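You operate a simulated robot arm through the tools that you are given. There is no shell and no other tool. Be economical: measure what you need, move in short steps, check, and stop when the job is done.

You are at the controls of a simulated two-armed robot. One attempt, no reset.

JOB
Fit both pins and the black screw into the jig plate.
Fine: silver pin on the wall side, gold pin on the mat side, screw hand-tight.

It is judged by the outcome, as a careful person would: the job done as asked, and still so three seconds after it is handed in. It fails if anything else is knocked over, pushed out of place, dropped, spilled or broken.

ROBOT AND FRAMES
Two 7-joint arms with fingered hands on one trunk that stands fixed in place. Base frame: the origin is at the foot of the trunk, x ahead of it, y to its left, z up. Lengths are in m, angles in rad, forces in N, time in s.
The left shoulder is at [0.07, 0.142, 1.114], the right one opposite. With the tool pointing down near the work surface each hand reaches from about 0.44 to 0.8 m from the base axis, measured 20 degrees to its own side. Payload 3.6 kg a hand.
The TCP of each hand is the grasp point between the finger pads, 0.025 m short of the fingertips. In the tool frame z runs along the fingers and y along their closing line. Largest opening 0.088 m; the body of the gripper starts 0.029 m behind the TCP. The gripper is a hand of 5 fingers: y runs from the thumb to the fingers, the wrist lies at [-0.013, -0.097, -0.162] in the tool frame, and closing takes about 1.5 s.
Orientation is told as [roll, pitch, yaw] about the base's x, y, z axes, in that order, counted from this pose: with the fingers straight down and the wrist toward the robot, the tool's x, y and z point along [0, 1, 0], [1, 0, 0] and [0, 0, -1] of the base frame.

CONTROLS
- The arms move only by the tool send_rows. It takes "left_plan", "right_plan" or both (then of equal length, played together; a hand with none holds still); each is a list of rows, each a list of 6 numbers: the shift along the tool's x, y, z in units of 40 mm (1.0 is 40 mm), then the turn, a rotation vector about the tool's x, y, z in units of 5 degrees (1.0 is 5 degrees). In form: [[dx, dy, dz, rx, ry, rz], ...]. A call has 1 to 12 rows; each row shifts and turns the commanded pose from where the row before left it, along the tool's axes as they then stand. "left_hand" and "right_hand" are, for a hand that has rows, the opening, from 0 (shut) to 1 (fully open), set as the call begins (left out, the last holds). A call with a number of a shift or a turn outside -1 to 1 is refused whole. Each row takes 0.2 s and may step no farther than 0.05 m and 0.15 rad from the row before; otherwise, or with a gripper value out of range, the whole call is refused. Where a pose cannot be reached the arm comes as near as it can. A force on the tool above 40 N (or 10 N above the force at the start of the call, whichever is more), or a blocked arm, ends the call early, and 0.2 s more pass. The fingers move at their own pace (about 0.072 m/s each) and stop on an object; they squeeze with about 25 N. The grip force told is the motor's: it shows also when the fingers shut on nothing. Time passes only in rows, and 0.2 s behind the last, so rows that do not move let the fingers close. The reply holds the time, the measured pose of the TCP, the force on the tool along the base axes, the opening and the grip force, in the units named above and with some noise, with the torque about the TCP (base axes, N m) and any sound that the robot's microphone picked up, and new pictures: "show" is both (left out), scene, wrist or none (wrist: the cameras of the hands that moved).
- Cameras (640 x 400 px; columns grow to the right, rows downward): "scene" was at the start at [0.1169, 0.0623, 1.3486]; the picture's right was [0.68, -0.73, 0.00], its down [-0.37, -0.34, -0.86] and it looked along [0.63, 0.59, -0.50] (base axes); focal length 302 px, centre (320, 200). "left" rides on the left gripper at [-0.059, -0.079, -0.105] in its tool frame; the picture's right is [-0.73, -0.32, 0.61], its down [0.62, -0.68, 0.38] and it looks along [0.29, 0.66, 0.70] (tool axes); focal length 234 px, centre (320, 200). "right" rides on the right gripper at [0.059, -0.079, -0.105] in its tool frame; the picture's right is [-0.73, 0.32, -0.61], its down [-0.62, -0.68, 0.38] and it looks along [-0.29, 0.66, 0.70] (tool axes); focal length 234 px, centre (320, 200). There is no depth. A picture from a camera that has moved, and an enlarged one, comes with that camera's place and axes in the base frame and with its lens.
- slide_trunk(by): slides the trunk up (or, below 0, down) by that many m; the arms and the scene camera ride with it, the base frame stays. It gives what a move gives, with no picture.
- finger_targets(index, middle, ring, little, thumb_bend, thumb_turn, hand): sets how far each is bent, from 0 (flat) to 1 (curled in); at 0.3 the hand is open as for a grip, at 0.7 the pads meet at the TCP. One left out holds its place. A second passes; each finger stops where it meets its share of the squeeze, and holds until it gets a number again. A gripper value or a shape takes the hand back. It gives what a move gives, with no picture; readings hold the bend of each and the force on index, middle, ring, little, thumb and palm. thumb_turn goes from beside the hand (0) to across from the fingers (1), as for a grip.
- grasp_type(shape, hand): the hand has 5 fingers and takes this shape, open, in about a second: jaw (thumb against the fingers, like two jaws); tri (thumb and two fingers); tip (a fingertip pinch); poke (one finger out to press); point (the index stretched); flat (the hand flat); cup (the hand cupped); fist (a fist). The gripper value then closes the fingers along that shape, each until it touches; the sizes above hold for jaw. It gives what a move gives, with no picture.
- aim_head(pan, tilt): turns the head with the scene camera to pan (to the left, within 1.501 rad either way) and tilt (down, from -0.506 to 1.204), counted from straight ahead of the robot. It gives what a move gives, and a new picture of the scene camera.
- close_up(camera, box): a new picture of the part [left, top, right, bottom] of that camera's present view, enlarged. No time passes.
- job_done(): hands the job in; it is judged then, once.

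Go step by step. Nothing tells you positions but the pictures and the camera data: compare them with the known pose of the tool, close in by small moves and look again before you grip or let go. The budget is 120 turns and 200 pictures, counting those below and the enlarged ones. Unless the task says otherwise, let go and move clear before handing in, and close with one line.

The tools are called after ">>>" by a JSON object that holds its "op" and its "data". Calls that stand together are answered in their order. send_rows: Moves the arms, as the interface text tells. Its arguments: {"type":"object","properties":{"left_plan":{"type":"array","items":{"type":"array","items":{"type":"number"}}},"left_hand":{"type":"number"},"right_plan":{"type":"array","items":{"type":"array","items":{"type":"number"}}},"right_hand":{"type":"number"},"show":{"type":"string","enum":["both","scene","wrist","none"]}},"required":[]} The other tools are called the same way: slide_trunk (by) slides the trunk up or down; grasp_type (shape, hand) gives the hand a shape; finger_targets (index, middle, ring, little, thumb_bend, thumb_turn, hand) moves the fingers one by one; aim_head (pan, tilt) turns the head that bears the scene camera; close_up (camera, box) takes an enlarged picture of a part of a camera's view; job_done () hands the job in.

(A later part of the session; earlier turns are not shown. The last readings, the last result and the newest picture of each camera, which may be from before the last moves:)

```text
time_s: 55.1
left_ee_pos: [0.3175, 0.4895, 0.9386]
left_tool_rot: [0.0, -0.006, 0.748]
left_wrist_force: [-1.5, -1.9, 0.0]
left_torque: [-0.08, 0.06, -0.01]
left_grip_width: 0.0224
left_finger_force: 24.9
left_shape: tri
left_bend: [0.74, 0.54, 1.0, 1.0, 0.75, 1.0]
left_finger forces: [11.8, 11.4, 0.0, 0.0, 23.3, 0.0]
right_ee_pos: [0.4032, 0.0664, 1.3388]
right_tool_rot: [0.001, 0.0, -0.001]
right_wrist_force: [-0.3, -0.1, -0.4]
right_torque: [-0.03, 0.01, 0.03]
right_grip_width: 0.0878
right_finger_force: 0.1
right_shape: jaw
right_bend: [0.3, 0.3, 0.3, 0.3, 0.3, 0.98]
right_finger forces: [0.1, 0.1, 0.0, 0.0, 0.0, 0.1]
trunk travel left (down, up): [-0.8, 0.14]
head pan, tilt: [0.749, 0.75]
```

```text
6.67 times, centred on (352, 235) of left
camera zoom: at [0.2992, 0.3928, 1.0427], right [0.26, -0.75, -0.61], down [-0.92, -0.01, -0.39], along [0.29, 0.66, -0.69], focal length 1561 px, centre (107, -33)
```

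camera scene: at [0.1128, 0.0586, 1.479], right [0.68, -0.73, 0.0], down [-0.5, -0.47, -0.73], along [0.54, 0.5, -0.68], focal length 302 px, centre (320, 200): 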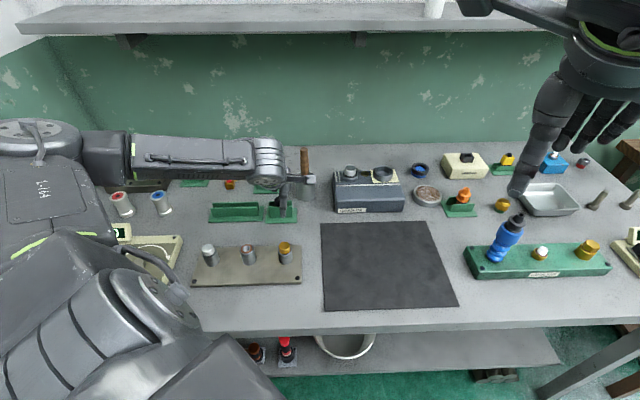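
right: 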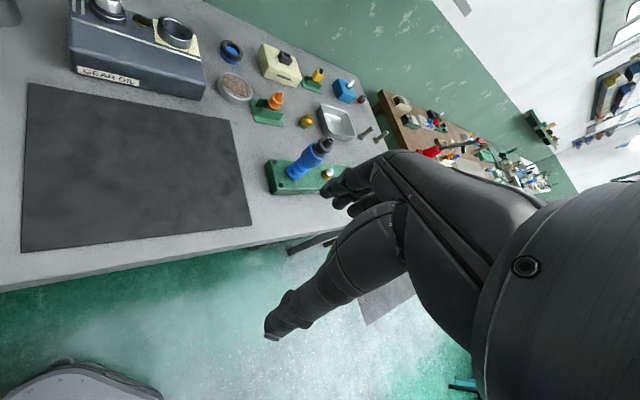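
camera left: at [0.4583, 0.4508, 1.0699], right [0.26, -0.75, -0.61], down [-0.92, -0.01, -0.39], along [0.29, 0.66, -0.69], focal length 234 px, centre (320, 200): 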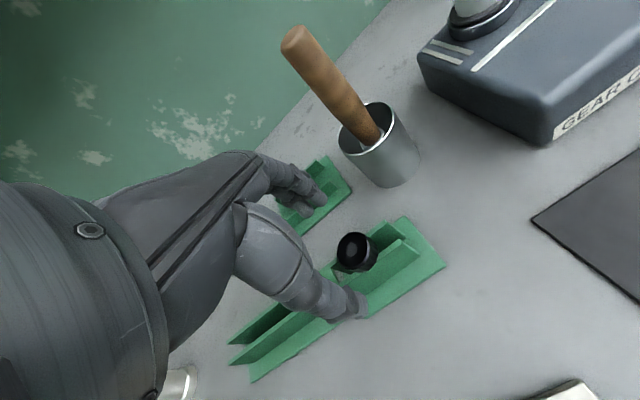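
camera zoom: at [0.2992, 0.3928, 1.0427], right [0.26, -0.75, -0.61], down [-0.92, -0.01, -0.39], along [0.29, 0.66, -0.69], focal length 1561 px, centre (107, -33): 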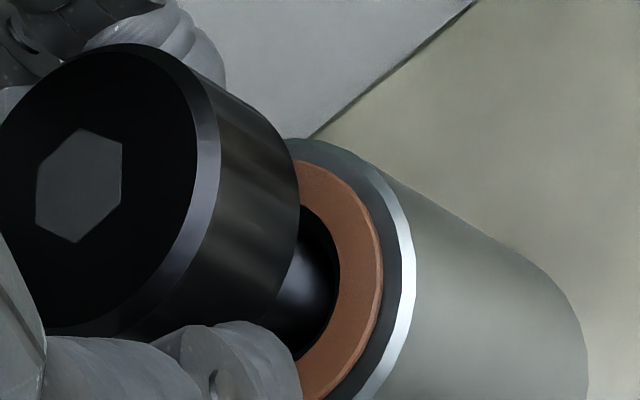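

>>> {"op": "send_rows", "data": {"left_plan": [[0, -0.02, 0.03, 0, 0, 0], [0, 0, 0.05, 0, 0, 0], [0, 0, 0.05, 0, 0, 0], [0, 0, 0, 0, 0, 0]], "show": "none"}}

>>> {"op": "close_up", "data": {"camera": "left", "box": [304, 205, 400, 265]}}

>>> {"op": "close_up", "data": {"camera": "scene", "box": [214, 225, 278, 265]}}

```text
time_s: 56.1
left_ee_pos: [0.3166, 0.4889, 0.9332]
left_tool_rot: [0.0, -0.006, 0.748]
left_wrist_force: [-0.2, 0.2, -1.5]
left_torque: [0.01, 0.0, -0.02]
left_grip_width: 0.0222
left_finger_force: 25.5
left_shape: tri
left_bend: [0.74, 0.54, 1.0, 1.0, 0.75, 1.0]
left_finger forces: [12.4, 11.9, 0.0, 0.0, 22.3, 0.0]
right_ee_pos: [0.405, 0.0662, 1.3372]
right_tool_rot: [-0.001, 0.001, -0.001]
right_wrist_force: [-0.9, 0.8, 0.0]
right_torque: [-0.02, 0.02, -0.01]
right_grip_width: 0.0876
right_finger_force: 0.0
right_shape: jaw
right_bend: [0.3, 0.3, 0.3, 0.3, 0.3, 0.98]
right_finger forces: [0.0, 0.1, 0.1, 0.1, 0.0, 0.0]
trunk travel left (down, up): [-0.8, 0.14]
head pan, tilt: [0.749, 0.75]
```

```text
6.67 times, centred on (352, 235) of left
camera zoom: at [0.2986, 0.3929, 1.0378], right [0.26, -0.75, -0.61], down [-0.92, -0.01, -0.39], along [0.29, 0.66, -0.69], focal length 1561 px, centre (107, -33)
```

zoom: 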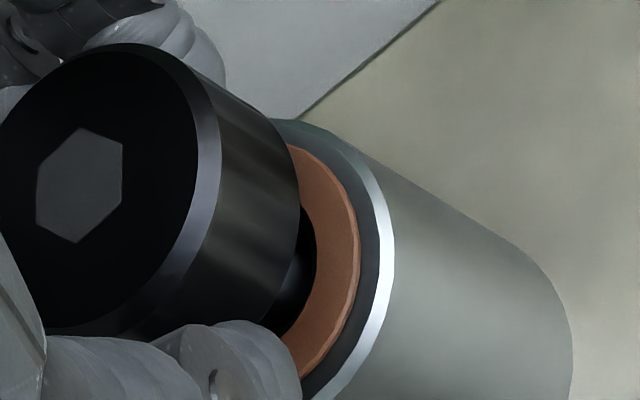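

```text
10.00 times, centred on (246, 245) of scene
camera zoom: at [0.1117, 0.0575, 1.4791], right [0.68, -0.73, 0.0], down [-0.5, -0.46, -0.73], along [0.54, 0.5, -0.68], focal length 3019 px, centre (1060, -250)
```

zoom: 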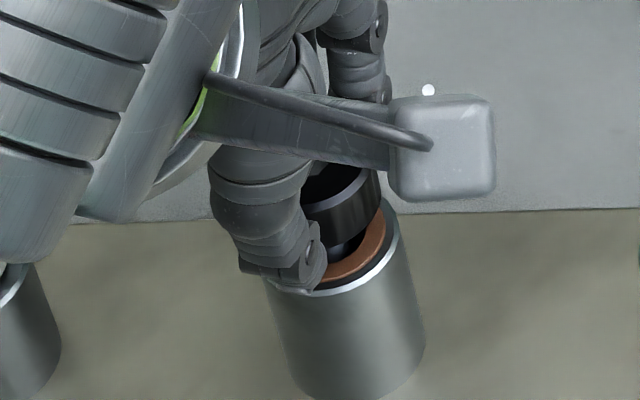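

>>> {"op": "send_rows", "data": {"left_plan": [[0, 0, 0.04, 0, 0, 0], [0, 0, 0.04, 0, 0, 0], [0, 0, 0, 0, 0, 0]], "show": "none"}}

>>> {"op": "close_up", "data": {"camera": "left", "box": [304, 205, 400, 265]}}

```text
time_s: 56.9
left_ee_pos: [0.3166, 0.4895, 0.9303]
left_tool_rot: [0.0, -0.005, 0.749]
left_wrist_force: [-1.7, -3.5, -0.2]
left_torque: [-0.06, 0.05, -0.02]
left_grip_width: 0.0223
left_finger_force: 25.1
left_shape: tri
left_bend: [0.74, 0.55, 1.0, 1.0, 0.75, 1.0]
left_finger forces: [12.3, 11.1, 0.1, 0.0, 25.6, 0.1]
right_ee_pos: [0.4039, 0.0653, 1.3387]
right_tool_rot: [0.002, 0.0, 0.0]
right_wrist_force: [-0.1, 0.0, 0.0]
right_torque: [0.02, -0.01, 0.01]
right_grip_width: 0.0876
right_finger_force: 0.1
right_shape: jaw
right_bend: [0.3, 0.3, 0.3, 0.3, 0.3, 0.98]
right_finger forces: [0.1, 0.1, 0.0, 0.0, 0.0, 0.1]
trunk travel left (down, up): [-0.8, 0.14]
head pan, tilt: [0.749, 0.75]
```

```text
6.67 times, centred on (352, 235) of left
camera zoom: at [0.2983, 0.3917, 1.0345], right [0.26, -0.75, -0.61], down [-0.92, -0.01, -0.39], along [0.29, 0.66, -0.69], focal length 1561 px, centre (107, -33)
```

zoom: 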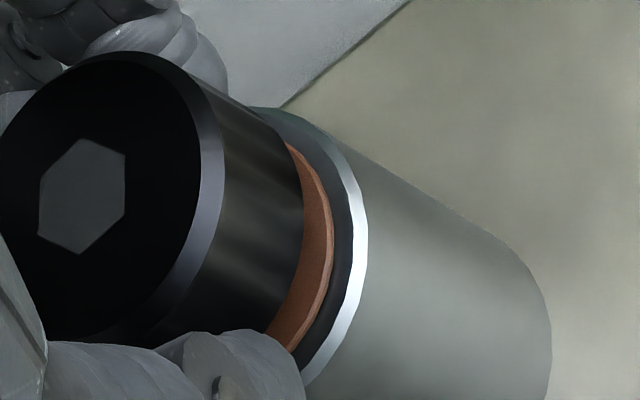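

The head is close over the washer and the screw seems to have met the thread. I try turning clockwise 30° about the screw's axis and watch torque and sound.

>>> {"op": "send_rows", "data": {"left_plan": [[-0.006, -0.008, 0, 0, 0, 1], [-0.006, 0.006, 0, 0, 0, 1], [-0.006, 0.006, 0.005, 0, 0, 1], [-0.006, 0.006, 0.005, 0, 0, 1], [-0.006, 0.006, 0.005, 0, 0, 1], [-0.006, 0.006, 0.005, 0, 0, 1], [0, 0, 0, 0, 0, 0]], "show": "none"}}

>>> {"op": "close_up", "data": {"camera": "left", "box": [272, 185, 400, 265]}}

>>> {"op": "close_up", "data": {"camera": "scene", "box": [214, 225, 278, 265]}}

```text
time_s: 58.5
left_ee_pos: [0.3168, 0.4889, 0.9304]
left_tool_rot: [0.002, -0.005, 0.224]
left_wrist_force: [-6.7, 5.0, 3.2]
left_torque: [0.07, 0.1, 0.04]
left_grip_width: 0.022
left_finger_force: 24.6
left_shape: tri
left_bend: [0.74, 0.55, 1.0, 1.0, 0.75, 1.0]
left_finger forces: [10.7, 14.3, 0.0, 0.1, 27.2, 0.0]
right_ee_pos: [0.4038, 0.0668, 1.3387]
right_tool_rot: [0.0, -0.002, 0.001]
right_wrist_force: [0.5, -0.4, 0.0]
right_torque: [0.02, 0.04, 0.01]
right_grip_width: 0.0878
right_finger_force: 0.1
right_shape: jaw
right_bend: [0.3, 0.3, 0.3, 0.3, 0.3, 0.98]
right_finger forces: [0.0, 0.1, 0.0, 0.0, 0.1, 0.0]
trunk travel left (down, up): [-0.8, 0.14]
head pan, tilt: [0.749, 0.75]
```

```text
5.00 times, centred on (336, 225) of left
camera zoom: at [0.2526, 0.4139, 1.0336], right [-0.15, -0.78, -0.61], down [-0.8, 0.46, -0.39], along [0.58, 0.43, -0.69], focal length 1171 px, centre (240, 75)
```

zoom: 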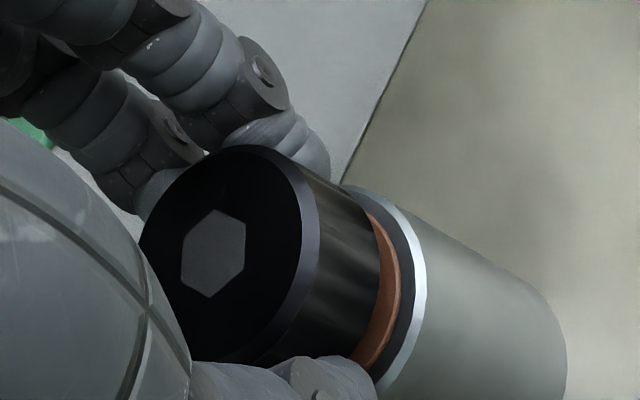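

```text
10.00 times, centred on (246, 245) of scene
camera zoom: at [0.1096, 0.058, 1.4793], right [0.68, -0.73, 0.0], down [-0.5, -0.46, -0.73], along [0.54, 0.5, -0.68], focal length 3019 px, centre (1060, -250)
```

zoom: 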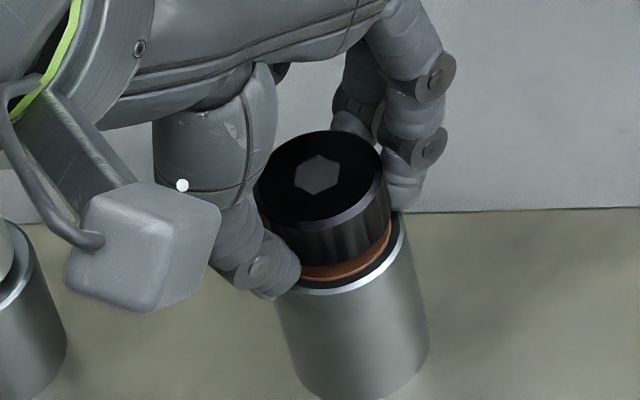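

The screw turns with the hand (good view now), but a side force built up, so my turning centre was off. I relieve it and turn on another 30°.

>>> {"op": "send_rows", "data": {"left_plan": [[0.04, -0.03, 0, 0, 0, 0], [0.004, -0.003, 0.003, 0, 0, 1], [0.004, -0.003, 0.003, 0, 0, 1], [0.004, -0.003, 0.003, 0, 0, 1], [0.004, -0.003, 0.003, 0, 0, 1], [0.004, -0.003, 0.003, 0, 0, 1], [0.004, -0.003, 0.003, 0, 0, 1], [0, 0, 0, 0, 0, 0]], "show": "none"}}

>>> {"op": "close_up", "data": {"camera": "scene", "box": [214, 225, 278, 265]}}

```text
time_s: 60.3
left_ee_pos: [0.3168, 0.4909, 0.9287]
left_tool_rot: [0.005, -0.004, -0.298]
left_wrist_force: [4.6, 7.1, 11.2]
left_torque: [0.13, -0.23, 0.06]
left_grip_width: 0.0226
left_finger_force: 24.7
left_shape: tri
left_bend: [0.74, 0.54, 1.0, 1.0, 0.75, 1.0]
left_finger forces: [15.5, 21.5, 0.0, 0.0, 23.5, 0.1]
right_ee_pos: [0.4047, 0.0658, 1.338]
right_tool_rot: [0.0, 0.0, 0.001]
right_wrist_force: [0.1, 0.4, -0.2]
right_torque: [-0.01, 0.04, 0.01]
right_grip_width: 0.0877
right_finger_force: 0.0
right_shape: jaw
right_bend: [0.3, 0.3, 0.3, 0.3, 0.3, 0.98]
right_finger forces: [0.0, 0.0, 0.1, 0.0, 0.1, 0.0]
trunk travel left (down, up): [-0.8, 0.14]
head pan, tilt: [0.749, 0.75]
```

```text
10.00 times, centred on (246, 245) of scene
camera zoom: at [0.1113, 0.0571, 1.4792], right [0.68, -0.73, 0.0], down [-0.5, -0.46, -0.73], along [0.54, 0.5, -0.68], focal length 3019 px, centre (1060, -250)
```

zoom: 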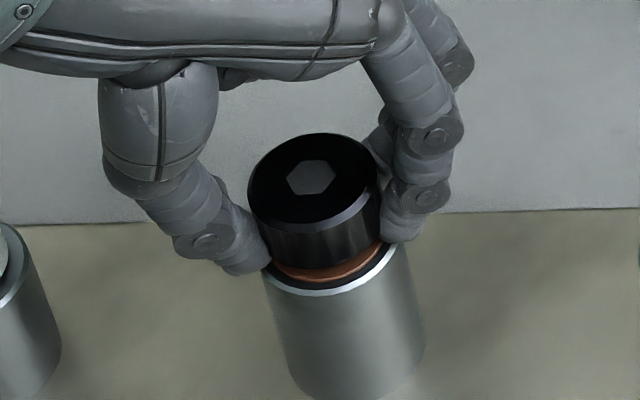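

The screw is going down and my fingertips now rest on the post. I let go, rise 6 mm and swing the hand back for a fresh, higher grip.

>>> {"op": "send_rows", "data": {"left_plan": [[0, 0, 0, 0, 0, 0], [0, 0, 0, 0, 0, 0], [0, 0, 0, 0, 0, 0], [0, 0, 0, 0, 0, 0], [0, 0, -0.4, 0, 0, 0], [0, 0, -0.4, 0, 0, 0], [0, 0, 0, 0, 0, 0]], "left_hand": 0.75, "show": "none"}}

>>> {"op": "close_up", "data": {"camera": "scene", "box": [214, 225, 278, 265]}}

>>> {"op": "close_up", "data": {"camera": "left", "box": [224, 160, 416, 280]}}

```text
time_s: 61.9
left_ee_pos: [0.3161, 0.4896, 0.9611]
left_tool_rot: [0.005, -0.001, -0.298]
left_wrist_force: [0.1, -0.1, -0.1]
left_torque: [0.01, -0.01, -0.01]
left_grip_width: 0.0656
left_finger_force: 0.2
left_shape: tri
left_bend: [0.27, 0.36, 0.99, 0.99, 0.54, 0.99]
left_finger forces: [0.0, 0.0, 0.1, 0.0, 0.0, 0.0]
right_ee_pos: [0.4037, 0.0672, 1.3379]
right_tool_rot: [0.0, 0.0, 0.0]
right_wrist_force: [1.1, -0.2, -0.1]
right_torque: [-0.01, -0.02, 0.0]
right_grip_width: 0.0876
right_finger_force: 0.0
right_shape: jaw
right_bend: [0.3, 0.3, 0.3, 0.3, 0.3, 0.98]
right_finger forces: [0.1, 0.0, 0.0, 0.1, 0.0, 0.0]
trunk travel left (down, up): [-0.8, 0.14]
head pan, tilt: [0.749, 0.75]
```

```text
10.00 times, centred on (246, 245) of scene
camera zoom: at [0.1115, 0.0577, 1.4791], right [0.68, -0.73, 0.0], down [-0.5, -0.46, -0.73], along [0.54, 0.5, -0.68], focal length 3019 px, centre (1060, -250)
```

zoom: 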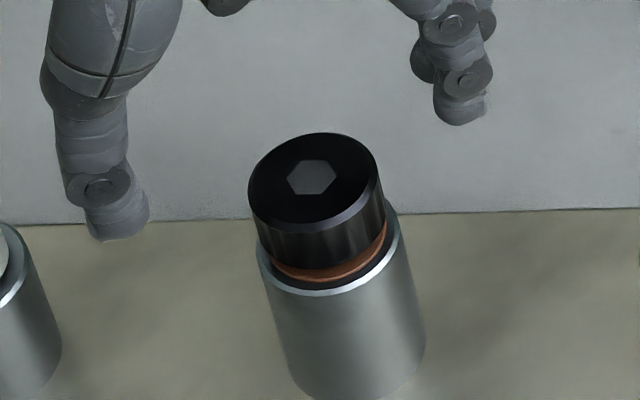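

```text
3.33 times, centred on (320, 220) of left
camera zoom: at [0.2233, 0.4569, 1.0643], right [-0.52, -0.6, -0.61], down [-0.47, 0.8, -0.38], along [0.72, 0.09, -0.69], focal length 781 px, centre (320, 133)
```

zoom: 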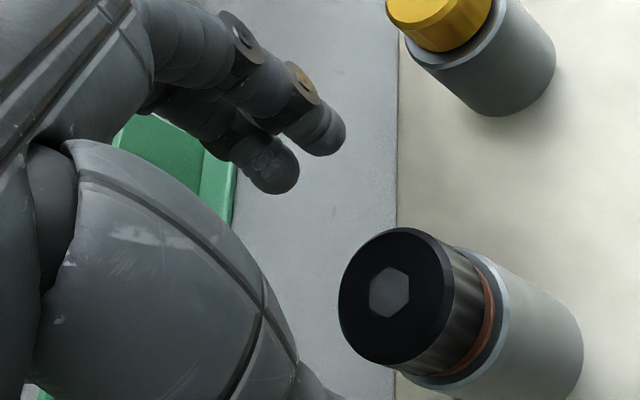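

The screw stands upright, seated in the thread with about 3 mm left. I swing the open hand anticlockwise to get a long stroke.

>>> {"op": "send_rows", "data": {"left_plan": [[0, 0, -0.1, 0, 0, -1], [0, 0, 0, 0, 0, -1], [0, 0, 0, 0, 0, -1], [0, 0, 0, 0, 0, -1], [0, 0, 0, 0, 0, -1], [0, 0, 0, 0, 0, -1], [0, 0, 0, 0, 0, -1], [0, 0, 0, 0, 0, -1], [0, 0, 0, 0, 0, -1], [0, 0, 0, 0, 0, -1], [0, 0, 0, 0, 0, -1], [0, 0, 0, 0, 0, -1]], "show": "none"}}

>>> {"op": "send_rows", "data": {"left_plan": [[0, 0, 0, 0, 0, -1], [0, 0, 0, 0, 0, -1], [0, 0, 0, 0, 0, -1], [0, 0, 0, 0, 0, -1], [0, 0, 0, 0, 0, -1], [0, 0, 0, 0, 0, -1], [0, 0, 0, 0, 0, -1], [0, 0, 0, 0, 0, -1], [0, 0, 0, 0, 0, 0]], "show": "scene"}}

>>> {"op": "close_up", "data": {"camera": "left", "box": [224, 160, 416, 280]}}

```text
time_s: 64.5
left_ee_pos: [0.3154, 0.4892, 0.965]
left_tool_rot: [0.001, -0.006, 0.751]
left_wrist_force: [-0.8, 0.3, -0.2]
left_torque: [-0.05, -0.02, 0.0]
left_grip_width: 0.0655
left_finger_force: 0.1
left_shape: tri
left_bend: [0.27, 0.36, 0.99, 0.99, 0.54, 0.99]
left_finger forces: [0.0, 0.1, 0.1, 0.0, 0.0, 0.0]
right_ee_pos: [0.405, 0.0661, 1.3369]
right_tool_rot: [0.002, 0.001, 0.002]
right_wrist_force: [0.1, 0.4, 0.2]
right_torque: [0.0, 0.0, 0.01]
right_grip_width: 0.0878
right_finger_force: 0.0
right_shape: jaw
right_bend: [0.3, 0.3, 0.3, 0.3, 0.3, 0.98]
right_finger forces: [0.0, 0.0, 0.0, 0.0, 0.0, 0.1]
trunk travel left (down, up): [-0.8, 0.14]
head pan, tilt: [0.749, 0.75]
```

```text
time_s: 66.5
left_ee_pos: [0.3161, 0.4894, 0.9647]
left_tool_rot: [-0.004, -0.004, 1.448]
left_wrist_force: [-0.5, 0.2, 0.2]
left_torque: [0.01, -0.01, -0.01]
left_grip_width: 0.0658
left_finger_force: 0.1
left_shape: tri
left_bend: [0.27, 0.36, 0.99, 0.99, 0.54, 0.99]
left_finger forces: [0.0, 0.1, 0.1, 0.1, 0.0, 0.1]
right_ee_pos: [0.4046, 0.0657, 1.338]
right_tool_rot: [0.0, 0.0, 0.0]
right_wrist_force: [0.1, -0.2, -0.4]
right_torque: [-0.01, 0.03, 0.0]
right_grip_width: 0.0878
right_finger_force: 0.2
right_shape: jaw
right_bend: [0.3, 0.3, 0.3, 0.3, 0.3, 0.98]
right_finger forces: [0.1, 0.0, 0.1, 0.1, 0.0, 0.0]
trunk travel left (down, up): [-0.8, 0.14]
head pan, tilt: [0.749, 0.75]
camera scene: at [0.1113, 0.0572, 1.4792], right [0.68, -0.73, 0.0], down [-0.5, -0.46, -0.73], along [0.54, 0.5, -0.68], focal length 302 px, centre (320, 200)
```

scene: 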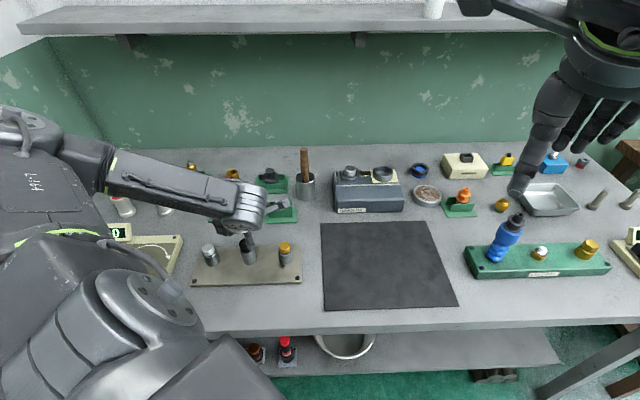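

```text
3.33 times, centred on (320, 220) of left
camera zoom: at [0.3647, 0.4051, 1.0685], right [0.68, -0.41, -0.61], down [-0.7, -0.6, -0.39], along [-0.21, 0.69, -0.69], focal length 781 px, centre (320, 133)
```

zoom: 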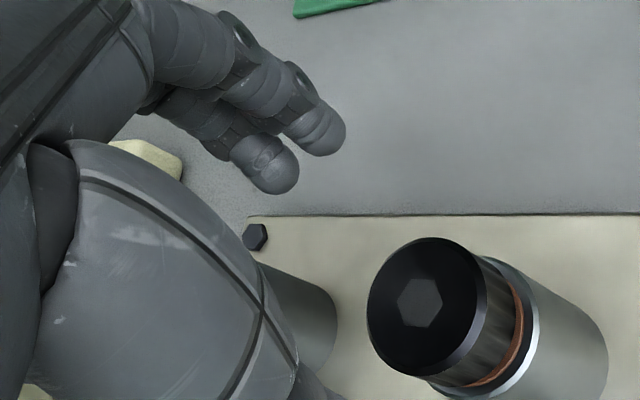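

There's a full stroke available from yaw 1.45. I centre over the head, lower to a slightly higher grip than before, and close.

>>> {"op": "send_rows", "data": {"left_plan": [[-0.09, 0, 0, 0, 0, 0], [0, 0, 0.36, 0, 0, 0], [0, 0, 0.36, 0, 0, 0], [0, 0, 0, 0, 0, 0]], "show": "none"}}

>>> {"op": "send_rows", "data": {"left_plan": [[0, 0, 0, 0, 0, 0], [0, 0, 0, 0, 0, 0], [0, 0, 0, 0, 0, 0], [0, 0, 0, 0, 0, 0], [0, 0, 0, 0, 0, 0], [0, 0, 0, 0, 0, 0], [0, 0, 0, 0, 0, 0]], "left_hand": 0, "show": "none"}}

>>> {"op": "close_up", "data": {"camera": "left", "box": [256, 170, 416, 270]}}

>>> {"op": "close_up", "data": {"camera": "scene", "box": [206, 220, 286, 270]}}

```text
time_s: 67.5
left_ee_pos: [0.3204, 0.4883, 0.9365]
left_tool_rot: [-0.004, -0.003, 1.447]
left_wrist_force: [-0.3, 0.1, -1.0]
left_torque: [0.01, 0.04, -0.01]
left_grip_width: 0.0657
left_finger_force: 0.2
left_shape: tri
left_bend: [0.27, 0.36, 0.99, 0.99, 0.54, 0.99]
left_finger forces: [0.0, 0.0, 0.0, 0.1, 0.1, 0.1]
right_ee_pos: [0.4055, 0.0655, 1.3367]
right_tool_rot: [-0.001, 0.0, 0.0]
right_wrist_force: [0.4, 0.0, 0.0]
right_torque: [0.01, -0.01, -0.02]
right_grip_width: 0.0879
right_finger_force: 0.1
right_shape: jaw
right_bend: [0.3, 0.3, 0.3, 0.3, 0.3, 0.98]
right_finger forces: [0.0, 0.0, 0.1, 0.0, 0.0, 0.1]
trunk travel left (down, up): [-0.8, 0.14]
head pan, tilt: [0.749, 0.75]
```

```text
time_s: 69.1
left_ee_pos: [0.32, 0.4886, 0.9364]
left_tool_rot: [-0.003, -0.003, 1.448]
left_wrist_force: [-0.2, -1.4, -1.2]
left_torque: [-0.03, 0.01, 0.01]
left_grip_width: 0.0228
left_finger_force: 25.1
left_shape: tri
left_bend: [0.74, 0.56, 1.0, 1.0, 0.74, 1.0]
left_finger forces: [11.0, 10.7, 0.0, 0.1, 22.7, 0.0]
right_ee_pos: [0.4049, 0.0651, 1.3383]
right_tool_rot: [0.001, 0.002, -0.001]
right_wrist_force: [0.3, -0.2, -0.3]
right_torque: [0.0, 0.0, 0.0]
right_grip_width: 0.0878
right_finger_force: 0.1
right_shape: jaw
right_bend: [0.3, 0.3, 0.3, 0.3, 0.3, 0.98]
right_finger forces: [0.0, 0.0, 0.0, 0.0, 0.0, 0.0]
trunk travel left (down, up): [-0.8, 0.14]
head pan, tilt: [0.749, 0.75]
```

```text
4.00 times, centred on (336, 220) of left
camera zoom: at [0.3681, 0.4037, 1.0401], right [0.68, -0.41, -0.61], down [-0.7, -0.6, -0.39], along [-0.2, 0.69, -0.69], focal length 937 px, centre (256, 120)
```

zoom: 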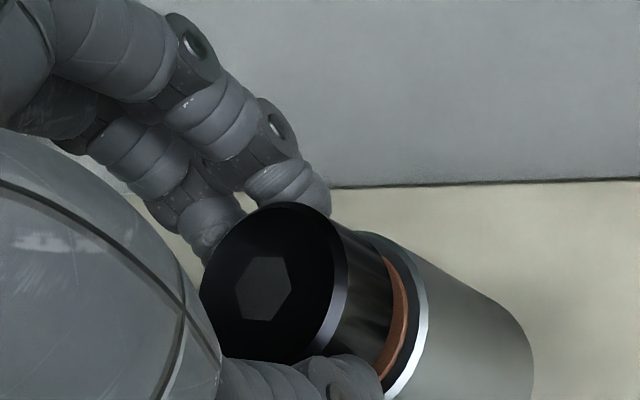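

```text
8.00 times, centred on (246, 245) of scene
camera zoom: at [0.1116, 0.0574, 1.4791], right [0.68, -0.73, 0.0], down [-0.5, -0.46, -0.73], along [0.54, 0.5, -0.68], focal length 2415 px, centre (912, -160)
```

zoom: 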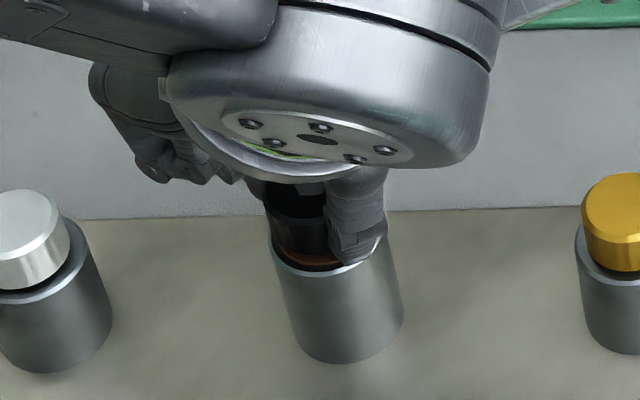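

Good grip with the head on axis. Turning clockwise 60°.

>>> {"op": "send_rows", "data": {"left_plan": [[0.003, 0, 0.001, 0, 0, 1], [0.003, 0, 0.001, 0, 0, 1], [0.003, 0, 0.001, 0, 0, 1], [0.003, 0, 0.001, 0, 0, 1], [0.003, 0, 0.001, 0, 0, 1], [0.003, 0, 0.001, 0, 0, 1], [0.003, 0, 0.001, 0, 0, 1], [0.003, 0, 0.001, 0, 0, 1], [0.003, 0, 0.001, 0, 0, 1], [0.003, 0, 0.001, 0, 0, 1], [0.003, 0, 0.001, 0, 0, 1], [0.003, 0, 0.001, 0, 0, 1]], "show": "none"}}

>>> {"op": "close_up", "data": {"camera": "left", "box": [256, 170, 416, 270]}}

```text
time_s: 71.7
left_ee_pos: [0.3196, 0.4906, 0.9367]
left_tool_rot: [0.002, -0.005, 0.398]
left_wrist_force: [0.7, -4.2, -4.6]
left_torque: [-0.05, 0.01, 0.04]
left_grip_width: 0.0221
left_finger_force: 25.1
left_shape: tri
left_bend: [0.74, 0.57, 1.0, 1.0, 0.74, 1.0]
left_finger forces: [12.4, 9.5, 0.0, 0.1, 23.9, 0.0]
right_ee_pos: [0.4047, 0.0666, 1.3375]
right_tool_rot: [0.0, 0.0, 0.0]
right_wrist_force: [-0.2, 0.9, -0.4]
right_torque: [0.01, 0.01, -0.01]
right_grip_width: 0.088
right_finger_force: 0.0
right_shape: jaw
right_bend: [0.3, 0.3, 0.3, 0.3, 0.3, 0.98]
right_finger forces: [0.0, 0.1, 0.1, 0.1, 0.0, 0.0]
trunk travel left (down, up): [-0.8, 0.14]
head pan, tilt: [0.749, 0.75]
```

```text
4.00 times, centred on (336, 220) of left
camera zoom: at [0.2693, 0.4058, 1.0396], right [-0.01, -0.79, -0.61], down [-0.87, 0.31, -0.39], along [0.5, 0.52, -0.69], focal length 937 px, centre (256, 120)
```

zoom: 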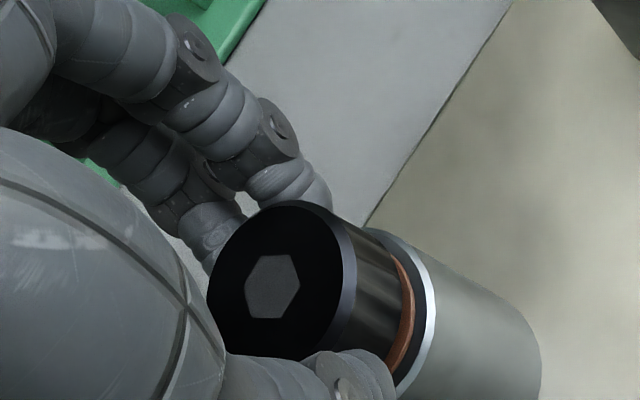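

The thread is pulling the screw down (downward force on the hand). I follow it slightly and turn another 55°.

>>> {"op": "send_rows", "data": {"left_plan": [[-0.03, -0.005, 0.02, 0, 0, 0], [0, 0, 0.001, 0, 0, 1], [0, 0, 0.001, 0, 0, 1], [0, 0, 0.001, 0, 0, 1], [0, 0, 0.001, 0, 0, 1], [0, 0, 0.001, 0, 0, 1], [0, 0, 0.001, 0, 0, 1], [0, 0, 0.001, 0, 0, 1], [0, 0, 0.001, 0, 0, 1], [0, 0, 0.001, 0, 0, 1], [0, 0, 0.001, 0, 0, 1], [0, 0, 0.001, 0, 0, 1]], "show": "none"}}

>>> {"op": "close_up", "data": {"camera": "scene", "box": [214, 225, 278, 265]}}

```text
time_s: 74.3
left_ee_pos: [0.32, 0.4891, 0.9366]
left_tool_rot: [0.006, 0.0, -0.559]
left_wrist_force: [2.6, -2.3, -0.4]
left_torque: [-0.05, -0.09, 0.03]
left_grip_width: 0.0223
left_finger_force: 25.3
left_shape: tri
left_bend: [0.74, 0.57, 1.0, 1.0, 0.74, 1.0]
left_finger forces: [13.3, 12.9, 0.0, 0.0, 22.7, 0.0]
right_ee_pos: [0.4055, 0.0658, 1.3375]
right_tool_rot: [0.001, 0.0, 0.0]
right_wrist_force: [0.3, 0.1, 0.1]
right_torque: [0.02, 0.01, 0.02]
right_grip_width: 0.0877
right_finger_force: 0.1
right_shape: jaw
right_bend: [0.3, 0.3, 0.3, 0.3, 0.3, 0.98]
right_finger forces: [0.1, 0.0, 0.1, 0.0, 0.0, 0.0]
trunk travel left (down, up): [-0.8, 0.14]
head pan, tilt: [0.749, 0.75]
```

```text
10.00 times, centred on (246, 245) of scene
camera zoom: at [0.1121, 0.0567, 1.4791], right [0.68, -0.73, 0.0], down [-0.5, -0.46, -0.73], along [0.54, 0.5, -0.68], focal length 3019 px, centre (1060, -250)
```

zoom: 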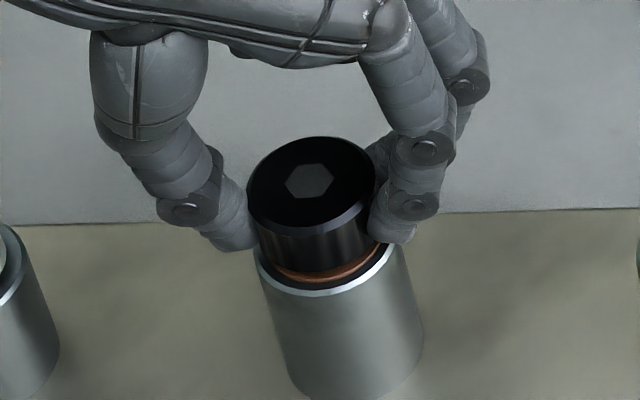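

Washer gap is shrinking. I continue another 30° past, testing the reach.

>>> {"op": "send_rows", "data": {"left_plan": [[0, 0, 0.005, 0, 0, 1], [0, 0, 0.001, 0, 0, 1], [0, 0, 0.001, 0, 0, 1], [0, 0, 0.001, 0, 0, 1], [0, 0, 0.001, 0, 0, 1], [0, 0, 0.001, 0, 0, 1], [0, 0, 0.001, 0, 0, 1], [0, 0, 0.001, 0, 0, 1]], "show": "none"}}

>>> {"op": "close_up", "data": {"camera": "scene", "box": [214, 225, 278, 265]}}

```text
time_s: 76.1
left_ee_pos: [0.3191, 0.4897, 0.9343]
left_tool_rot: [0.004, 0.003, -1.259]
left_wrist_force: [2.5, -2.1, -3.8]
left_torque: [-0.06, -0.06, -0.02]
left_grip_width: 0.0223
left_finger_force: 25.5
left_shape: tri
left_bend: [0.74, 0.56, 1.0, 1.0, 0.74, 1.0]
left_finger forces: [12.3, 12.8, 0.0, 0.1, 22.3, 0.0]
right_ee_pos: [0.4066, 0.0664, 1.3374]
right_tool_rot: [-0.002, -0.001, 0.0]
right_wrist_force: [0.3, 0.3, -0.8]
right_torque: [0.0, 0.01, 0.01]
right_grip_width: 0.0877
right_finger_force: 0.1
right_shape: jaw
right_bend: [0.3, 0.3, 0.3, 0.3, 0.3, 0.98]
right_finger forces: [0.0, 0.0, 0.0, 0.0, 0.0, 0.1]
trunk travel left (down, up): [-0.8, 0.14]
head pan, tilt: [0.749, 0.75]
```

```text
10.00 times, centred on (246, 245) of scene
camera zoom: at [0.1127, 0.0578, 1.4789], right [0.68, -0.73, 0.0], down [-0.5, -0.46, -0.73], along [0.54, 0.5, -0.68], focal length 3019 px, centre (1060, -250)
```

zoom: 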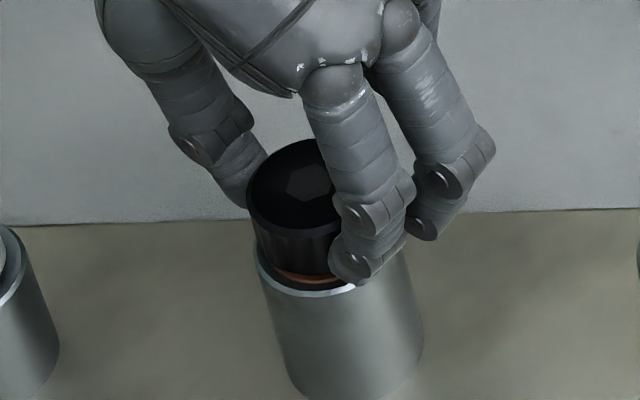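

>>> {"op": "send_rows", "data": {"left_plan": [[0, 0, 0.02, 0, 0, 1], [0, 0, 0.001, 0, 0, 1], [0, 0, 0.001, 0, 0, 1], [0, 0, 0.001, 0, 0, 1], [0, 0, 0.001, 0, 0, 1], [0, 0, 0.001, 0, 0, 1], [0, 0, 0, 0, 0, 0]], "show": "scene"}}

>>> {"op": "close_up", "data": {"camera": "scene", "box": [214, 225, 278, 265]}}

```text
time_s: 77.7
left_ee_pos: [0.3191, 0.4906, 0.9343]
left_tool_rot: [0.001, 0.003, -1.782]
left_wrist_force: [1.6, 0.6, -3.2]
left_torque: [-0.07, 0.01, 0.0]
left_grip_width: 0.0223
left_finger_force: 25.4
left_shape: tri
left_bend: [0.74, 0.57, 1.0, 1.0, 0.74, 1.0]
left_finger forces: [11.5, 12.0, 0.1, 0.0, 23.4, 0.0]
right_ee_pos: [0.4057, 0.0671, 1.3382]
right_tool_rot: [-0.001, 0.0, 0.0]
right_wrist_force: [0.0, 0.1, 0.9]
right_torque: [0.03, -0.01, 0.04]
right_grip_width: 0.0876
right_finger_force: 0.1
right_shape: jaw
right_bend: [0.3, 0.3, 0.3, 0.3, 0.3, 0.98]
right_finger forces: [0.0, 0.2, 0.0, 0.1, 0.0, 0.0]
trunk travel left (down, up): [-0.8, 0.14]
head pan, tilt: [0.749, 0.75]
camera scene: at [0.1123, 0.0579, 1.479], right [0.68, -0.73, 0.0], down [-0.5, -0.46, -0.73], along [0.54, 0.5, -0.68], focal length 302 px, centre (320, 200)
```

scene: 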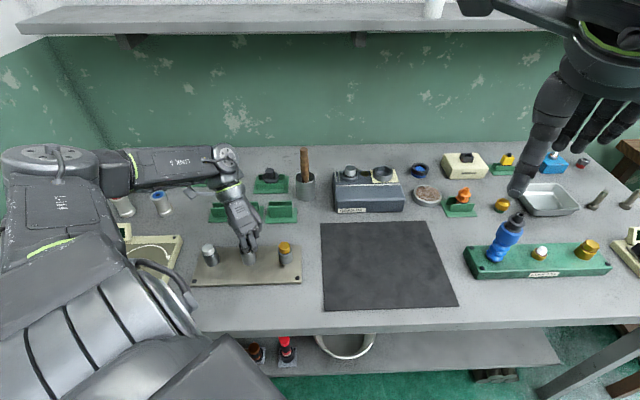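

```text
10.00 times, centred on (246, 245) of scene
camera zoom: at [0.1123, 0.0579, 1.479], right [0.68, -0.73, 0.0], down [-0.5, -0.46, -0.73], along [0.54, 0.5, -0.68], focal length 3019 px, centre (1060, -250)
```

zoom: 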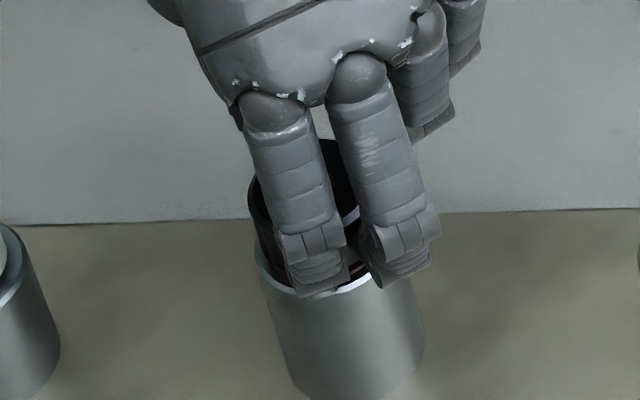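

Still turning freely. I carry on another 35°, watching for tightening.

>>> {"op": "send_rows", "data": {"left_plan": [[0, 0, 0.015, 0, 0, 1], [0, 0, 0.001, 0, 0, 1], [0, 0, 0.001, 0, 0, 1], [0, 0, 0.001, 0, 0, 1], [0, 0, 0.001, 0, 0, 1], [0, 0, 0.001, 0, 0, 1], [0, 0, 0.001, 0, 0, 1], [0, 0, 0, 0, 0, 0]], "show": "wrist"}}

>>> {"op": "close_up", "data": {"camera": "left", "box": [256, 170, 416, 270]}}

```text
time_s: 79.5
left_ee_pos: [0.35, 0.4604, 0.9394]
left_tool_rot: [0.0, 0.01, -2.393]
left_wrist_force: [-0.1, 0.1, 0.7]
left_torque: [0.01, 0.01, -0.01]
left_grip_width: 0.0153
left_finger_force: 25.8
left_shape: tri
left_bend: [0.75, 0.75, 1.0, 1.0, 0.85, 1.0]
left_finger forces: [0.0, 0.0, 0.0, 0.1, 0.1, 0.0]
left hand out of reach, approached as far as the arm can: row 3, 7
right_ee_pos: [0.4065, 0.0626, 1.3373]
right_tool_rot: [0.001, 0.002, 0.001]
right_wrist_force: [-0.1, -0.7, -0.2]
right_torque: [0.01, -0.04, -0.01]
right_grip_width: 0.0879
right_finger_force: 0.0
right_shape: jaw
right_bend: [0.3, 0.3, 0.3, 0.3, 0.3, 0.98]
right_finger forces: [0.0, 0.0, 0.0, 0.1, 0.0, 0.0]
trunk travel left (down, up): [-0.8, 0.14]
head pan, tilt: [0.749, 0.75]
camera left: at [0.3665, 0.5571, 1.0443], right [-0.25, 0.76, -0.6], down [0.93, 0.01, -0.38], along [-0.28, -0.65, -0.7], focal length 234 px, centre (320, 200)
```

left: 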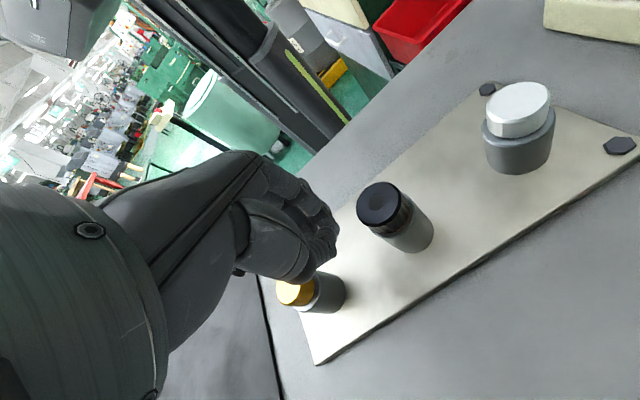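

```text
4.00 times, centred on (336, 220) of left
camera zoom: at [0.3665, 0.5571, 1.0443], right [-0.25, 0.76, -0.6], down [0.93, 0.01, -0.38], along [-0.28, -0.65, -0.7], focal length 937 px, centre (256, 120)
```

zoom: 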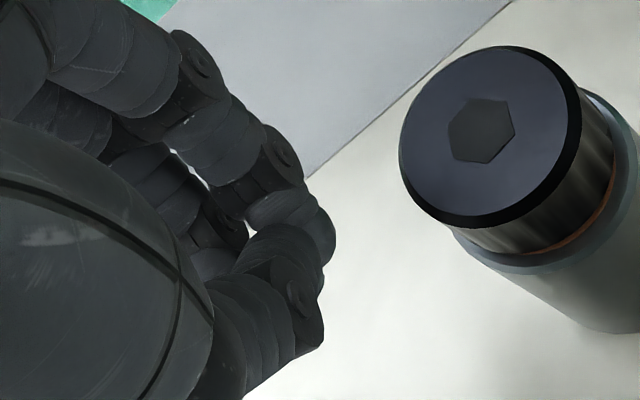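

The arm ran out of reach and the grip slid off toward the gold side, but nothing was touched and the screw stays put. I raise straight up first and check.

>>> {"op": "send_rows", "data": {"left_plan": [[0, 0, -0.5, 0, 0, 0], [0, 0, -0.8, 0, 0, 0], [0, 0, -0.8, 0, 0, 0], [0, 0, 0, 0, 0, 0]], "show": "none"}}

>>> {"op": "close_up", "data": {"camera": "scene", "box": [190, 230, 318, 310]}}

```text
time_s: 80.5
left_ee_pos: [0.3468, 0.4636, 0.9382]
left_tool_rot: [0.0, 0.009, -2.392]
left_wrist_force: [-0.4, -0.1, -0.9]
left_torque: [-0.03, -0.01, 0.01]
left_grip_width: 0.0156
left_finger_force: 25.3
left_shape: tri
left_bend: [0.75, 0.75, 1.0, 1.0, 0.85, 1.0]
left_finger forces: [0.0, 0.1, 0.0, 0.1, 0.0, 0.0]
left hand out of reach, approached as far as the arm can: row 1, 2, 3
right_ee_pos: [0.4046, 0.0649, 1.3374]
right_tool_rot: [-0.002, 0.0, 0.0]
right_wrist_force: [-0.6, -0.8, -0.4]
right_torque: [-0.05, 0.0, 0.02]
right_grip_width: 0.0876
right_finger_force: 0.1
right_shape: jaw
right_bend: [0.3, 0.3, 0.3, 0.3, 0.3, 0.98]
right_finger forces: [0.0, 0.0, 0.1, 0.0, 0.0, 0.0]
trunk travel left (down, up): [-0.8, 0.14]
head pan, tilt: [0.749, 0.75]
```

```text
5.00 times, centred on (254, 270) of scene
camera zoom: at [0.112, 0.0574, 1.4791], right [0.68, -0.73, 0.0], down [-0.5, -0.46, -0.73], along [0.54, 0.5, -0.68], focal length 1510 px, centre (650, -150)
```

zoom: 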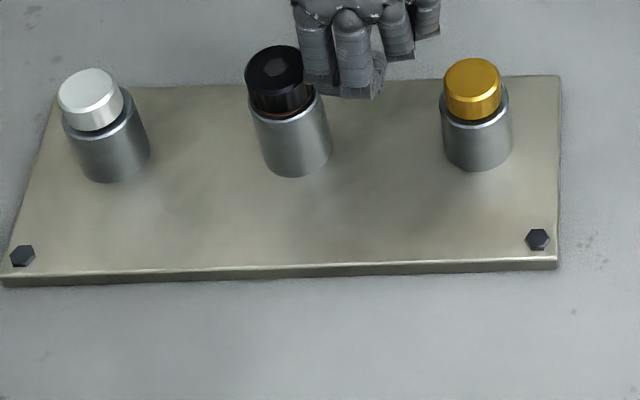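

I unwind the yaw to bring the arm back into reach; the commanded pose is already higher, so it will rise as it returns.

>>> {"op": "send_rows", "data": {"left_plan": [[0, 0, 0, 0, 0, -1], [0, 0, 0, 0, 0, -1], [0, 0, 0, 0, 0, -1]], "show": "none"}}

>>> {"op": "close_up", "data": {"camera": "scene", "box": [190, 210, 318, 290]}}

```text
time_s: 81.3
left_ee_pos: [0.3477, 0.4625, 0.9398]
left_tool_rot: [0.001, 0.004, -2.129]
left_wrist_force: [-0.5, 0.3, -0.3]
left_torque: [-0.04, 0.04, 0.0]
left_grip_width: 0.0152
left_finger_force: 25.5
left_shape: tri
left_bend: [0.75, 0.75, 1.0, 1.0, 0.85, 1.0]
left_finger forces: [0.0, 0.0, 0.0, 0.0, 0.0, 0.0]
right_ee_pos: [0.4048, 0.0664, 1.3369]
right_tool_rot: [0.001, 0.001, -0.001]
right_wrist_force: [0.2, 0.1, 1.6]
right_torque: [0.0, 0.0, -0.04]
right_grip_width: 0.0878
right_finger_force: 0.1
right_shape: jaw
right_bend: [0.3, 0.3, 0.3, 0.3, 0.3, 0.98]
right_finger forces: [0.0, 0.0, 0.0, 0.0, 0.1, 0.0]
trunk travel left (down, up): [-0.8, 0.14]
head pan, tilt: [0.749, 0.75]
```

```text
5.00 times, centred on (254, 250) of scene
camera zoom: at [0.1112, 0.0573, 1.4792], right [0.68, -0.73, 0.0], down [-0.5, -0.46, -0.73], along [0.54, 0.5, -0.68], focal length 1510 px, centre (650, -50)
```

zoom: 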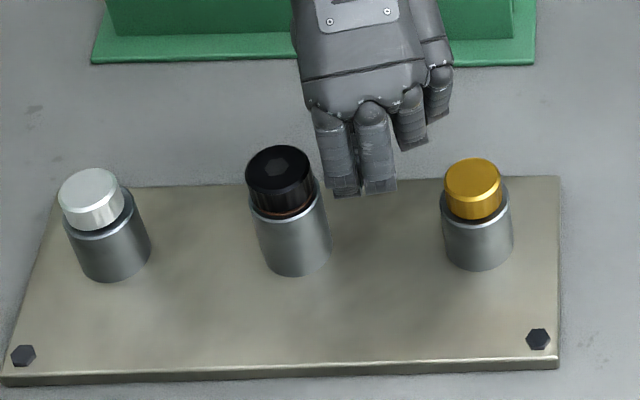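

Back in reach and clear of everything. Now straight up.

>>> {"op": "send_rows", "data": {"left_plan": [[0, 0, -0.4, 0, 0, -0.5], [0, 0, -0.5, 0, 0, -0.5], [0, 0, -0.5, 0, 0, -1], [0, 0, -0.5, 0, 0, -1], [0, 0, 0, 0, 0, -1], [0, 0, 0, 0, 0, -1]], "left_hand": 0.75, "show": "none"}}

>>> {"op": "close_up", "data": {"camera": "scene", "box": [214, 225, 278, 265]}}

```text
time_s: 82.7
left_ee_pos: [0.3498, 0.4562, 0.9887]
left_tool_rot: [0.003, 0.005, -1.694]
left_wrist_force: [-0.6, -0.1, -0.4]
left_torque: [0.02, -0.01, -0.01]
left_grip_width: 0.0655
left_finger_force: 0.1
left_shape: tri
left_bend: [0.27, 0.36, 0.99, 0.99, 0.54, 0.99]
left_finger forces: [0.0, 0.0, 0.0, 0.0, 0.0, 0.1]
left hand out of reach, approached as far as the arm can: row 2, 3, 4
right_ee_pos: [0.4044, 0.067, 1.3369]
right_tool_rot: [0.0, 0.0, 0.0]
right_wrist_force: [0.0, -0.5, 0.3]
right_torque: [-0.01, 0.01, -0.03]
right_grip_width: 0.0879
right_finger_force: 0.1
right_shape: jaw
right_bend: [0.3, 0.3, 0.3, 0.3, 0.3, 0.98]
right_finger forces: [0.0, 0.1, 0.0, 0.0, 0.0, 0.0]
trunk travel left (down, up): [-0.8, 0.14]
head pan, tilt: [0.749, 0.75]
```

```text
10.00 times, centred on (246, 245) of scene
camera zoom: at [0.1112, 0.0574, 1.4792], right [0.68, -0.73, 0.0], down [-0.5, -0.46, -0.73], along [0.54, 0.5, -0.68], focal length 3019 px, centre (1060, -250)
```

zoom: 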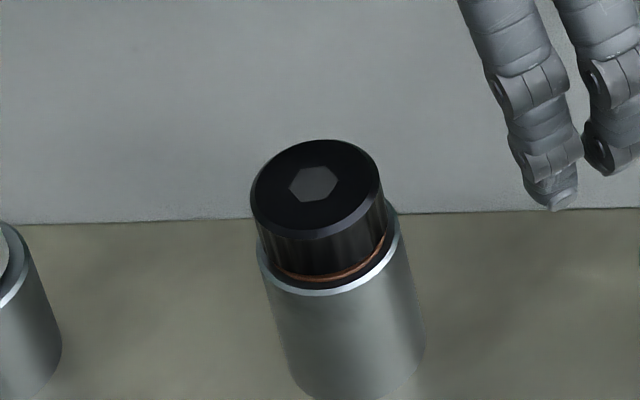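

Hand is clear; the screw has sunk about 3 mm with only a thin washer line left. I swing back for a second stroke.

>>> {"op": "send_rows", "data": {"left_plan": [[0, 0, 0, 0, 0, -1], [0, 0, 0, 0, 0, -1], [0, 0, 0, 0, 0, -1], [0, 0, 0, 0, 0, -1], [0, 0, 0, 0, 0, -1], [0, 0, 0, 0, 0, -1], [0, 0, 0, 0, 0, -1], [0, 0, 0, 0, 0, -1], [0, 0, 0, 0, 0, -1], [0, 0, 0, 0, 0, -1], [0, 0, 0, 0, 0, -1], [0, 0, 0, 0, 0, -1]], "show": "none"}}

>>> {"op": "send_rows", "data": {"left_plan": [[0, 0, 0, 0, 0, -1], [0, 0, 0, 0, 0, -1], [0, 0, 0, 0, 0, -1], [0, 0, 0, 0, 0, -1], [0, 0, 0, 0, 0, -1], [0, 0, 0, 0, 0, -1], [0, 0, 0, 0, 0, -1], [0, 0, 0, 0, 0, -1], [0, 0, 0, 0, 0, -1], [0, 0, 0, 0, 0, -1], [0, 0, 0, 0, 0, -1], [0, 0, 0, 0, 0, -1]], "show": "none"}}

>>> {"op": "send_rows", "data": {"left_plan": [[0, 0, 0, 0, 0, -1], [0, 0, 0, 0, 0, -1], [0, 0, 0, 0, 0, -1], [0, 0, 0, 0, 0, -1], [0, 0, 0, 0, 0, -1], [0, 0, 0, 0, 0, -1], [0, 0, 0, 0, 0, -1], [0, 0, 0, 0, 0, -1], [0, 0, 0, 0, 0, -1], [0, 0, 0, 0, 0, -1], [0, 0, 0, 0, 0, -1], [0, 0, 0, 0, 0, -1]], "show": "none"}}

```text
time_s: 85.3
left_ee_pos: [0.3499, 0.4558, 0.9901]
left_tool_rot: [0.007, -0.002, -0.645]
left_wrist_force: [-1.5, -0.4, -0.3]
left_torque: [-0.01, 0.02, 0.0]
left_grip_width: 0.0656
left_finger_force: 0.2
left_shape: tri
left_bend: [0.27, 0.36, 0.99, 0.99, 0.54, 0.99]
left_finger forces: [0.0, 0.0, 0.1, 0.0, 0.0, 0.0]
right_ee_pos: [0.405, 0.0656, 1.338]
right_tool_rot: [0.0, 0.001, 0.0]
right_wrist_force: [0.1, -0.3, 0.0]
right_torque: [0.0, -0.01, 0.01]
right_grip_width: 0.0877
right_finger_force: 0.0
right_shape: jaw
right_bend: [0.3, 0.3, 0.3, 0.3, 0.3, 0.98]
right_finger forces: [0.0, 0.1, 0.1, 0.0, 0.0, 0.0]
trunk travel left (down, up): [-0.8, 0.14]
head pan, tilt: [0.749, 0.75]
```

```text
time_s: 87.9
left_ee_pos: [0.3501, 0.4556, 0.99]
left_tool_rot: [0.002, -0.004, 0.402]
left_wrist_force: [-0.4, -0.3, 0.1]
left_torque: [-0.02, -0.01, -0.02]
left_grip_width: 0.0658
left_finger_force: 0.1
left_shape: tri
left_bend: [0.27, 0.36, 0.99, 0.99, 0.54, 0.99]
left_finger forces: [0.1, 0.0, 0.0, 0.0, 0.0, 0.1]
right_ee_pos: [0.4052, 0.0651, 1.3383]
right_tool_rot: [-0.001, 0.001, -0.001]
right_wrist_force: [0.6, -1.1, 0.2]
right_torque: [0.04, 0.02, 0.01]
right_grip_width: 0.0877
right_finger_force: 0.1
right_shape: jaw
right_bend: [0.3, 0.3, 0.3, 0.3, 0.3, 0.98]
right_finger forces: [0.0, 0.0, 0.1, 0.1, 0.1, 0.1]
trunk travel left (down, up): [-0.8, 0.14]
head pan, tilt: [0.749, 0.75]
```

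```text
time_s: 90.5
left_ee_pos: [0.3509, 0.456, 0.9904]
left_tool_rot: [-0.002, -0.004, 1.449]
left_wrist_force: [0.7, -0.1, 0.6]
left_torque: [0.0, 0.01, -0.01]
left_grip_width: 0.066
left_finger_force: 0.1
left_shape: tri
left_bend: [0.27, 0.36, 0.99, 0.99, 0.54, 0.99]
left_finger forces: [0.0, 0.1, 0.0, 0.1, 0.0, 0.1]
right_ee_pos: [0.405, 0.0657, 1.3373]
right_tool_rot: [0.0, 0.0, 0.001]
right_wrist_force: [-0.3, 0.0, 1.1]
right_torque: [0.02, -0.04, 0.02]
right_grip_width: 0.0879
right_finger_force: 0.0
right_shape: jaw
right_bend: [0.3, 0.3, 0.3, 0.3, 0.3, 0.98]
right_finger forces: [0.0, 0.1, 0.0, 0.1, 0.0, 0.0]
trunk travel left (down, up): [-0.8, 0.14]
head pan, tilt: [0.749, 0.75]
```

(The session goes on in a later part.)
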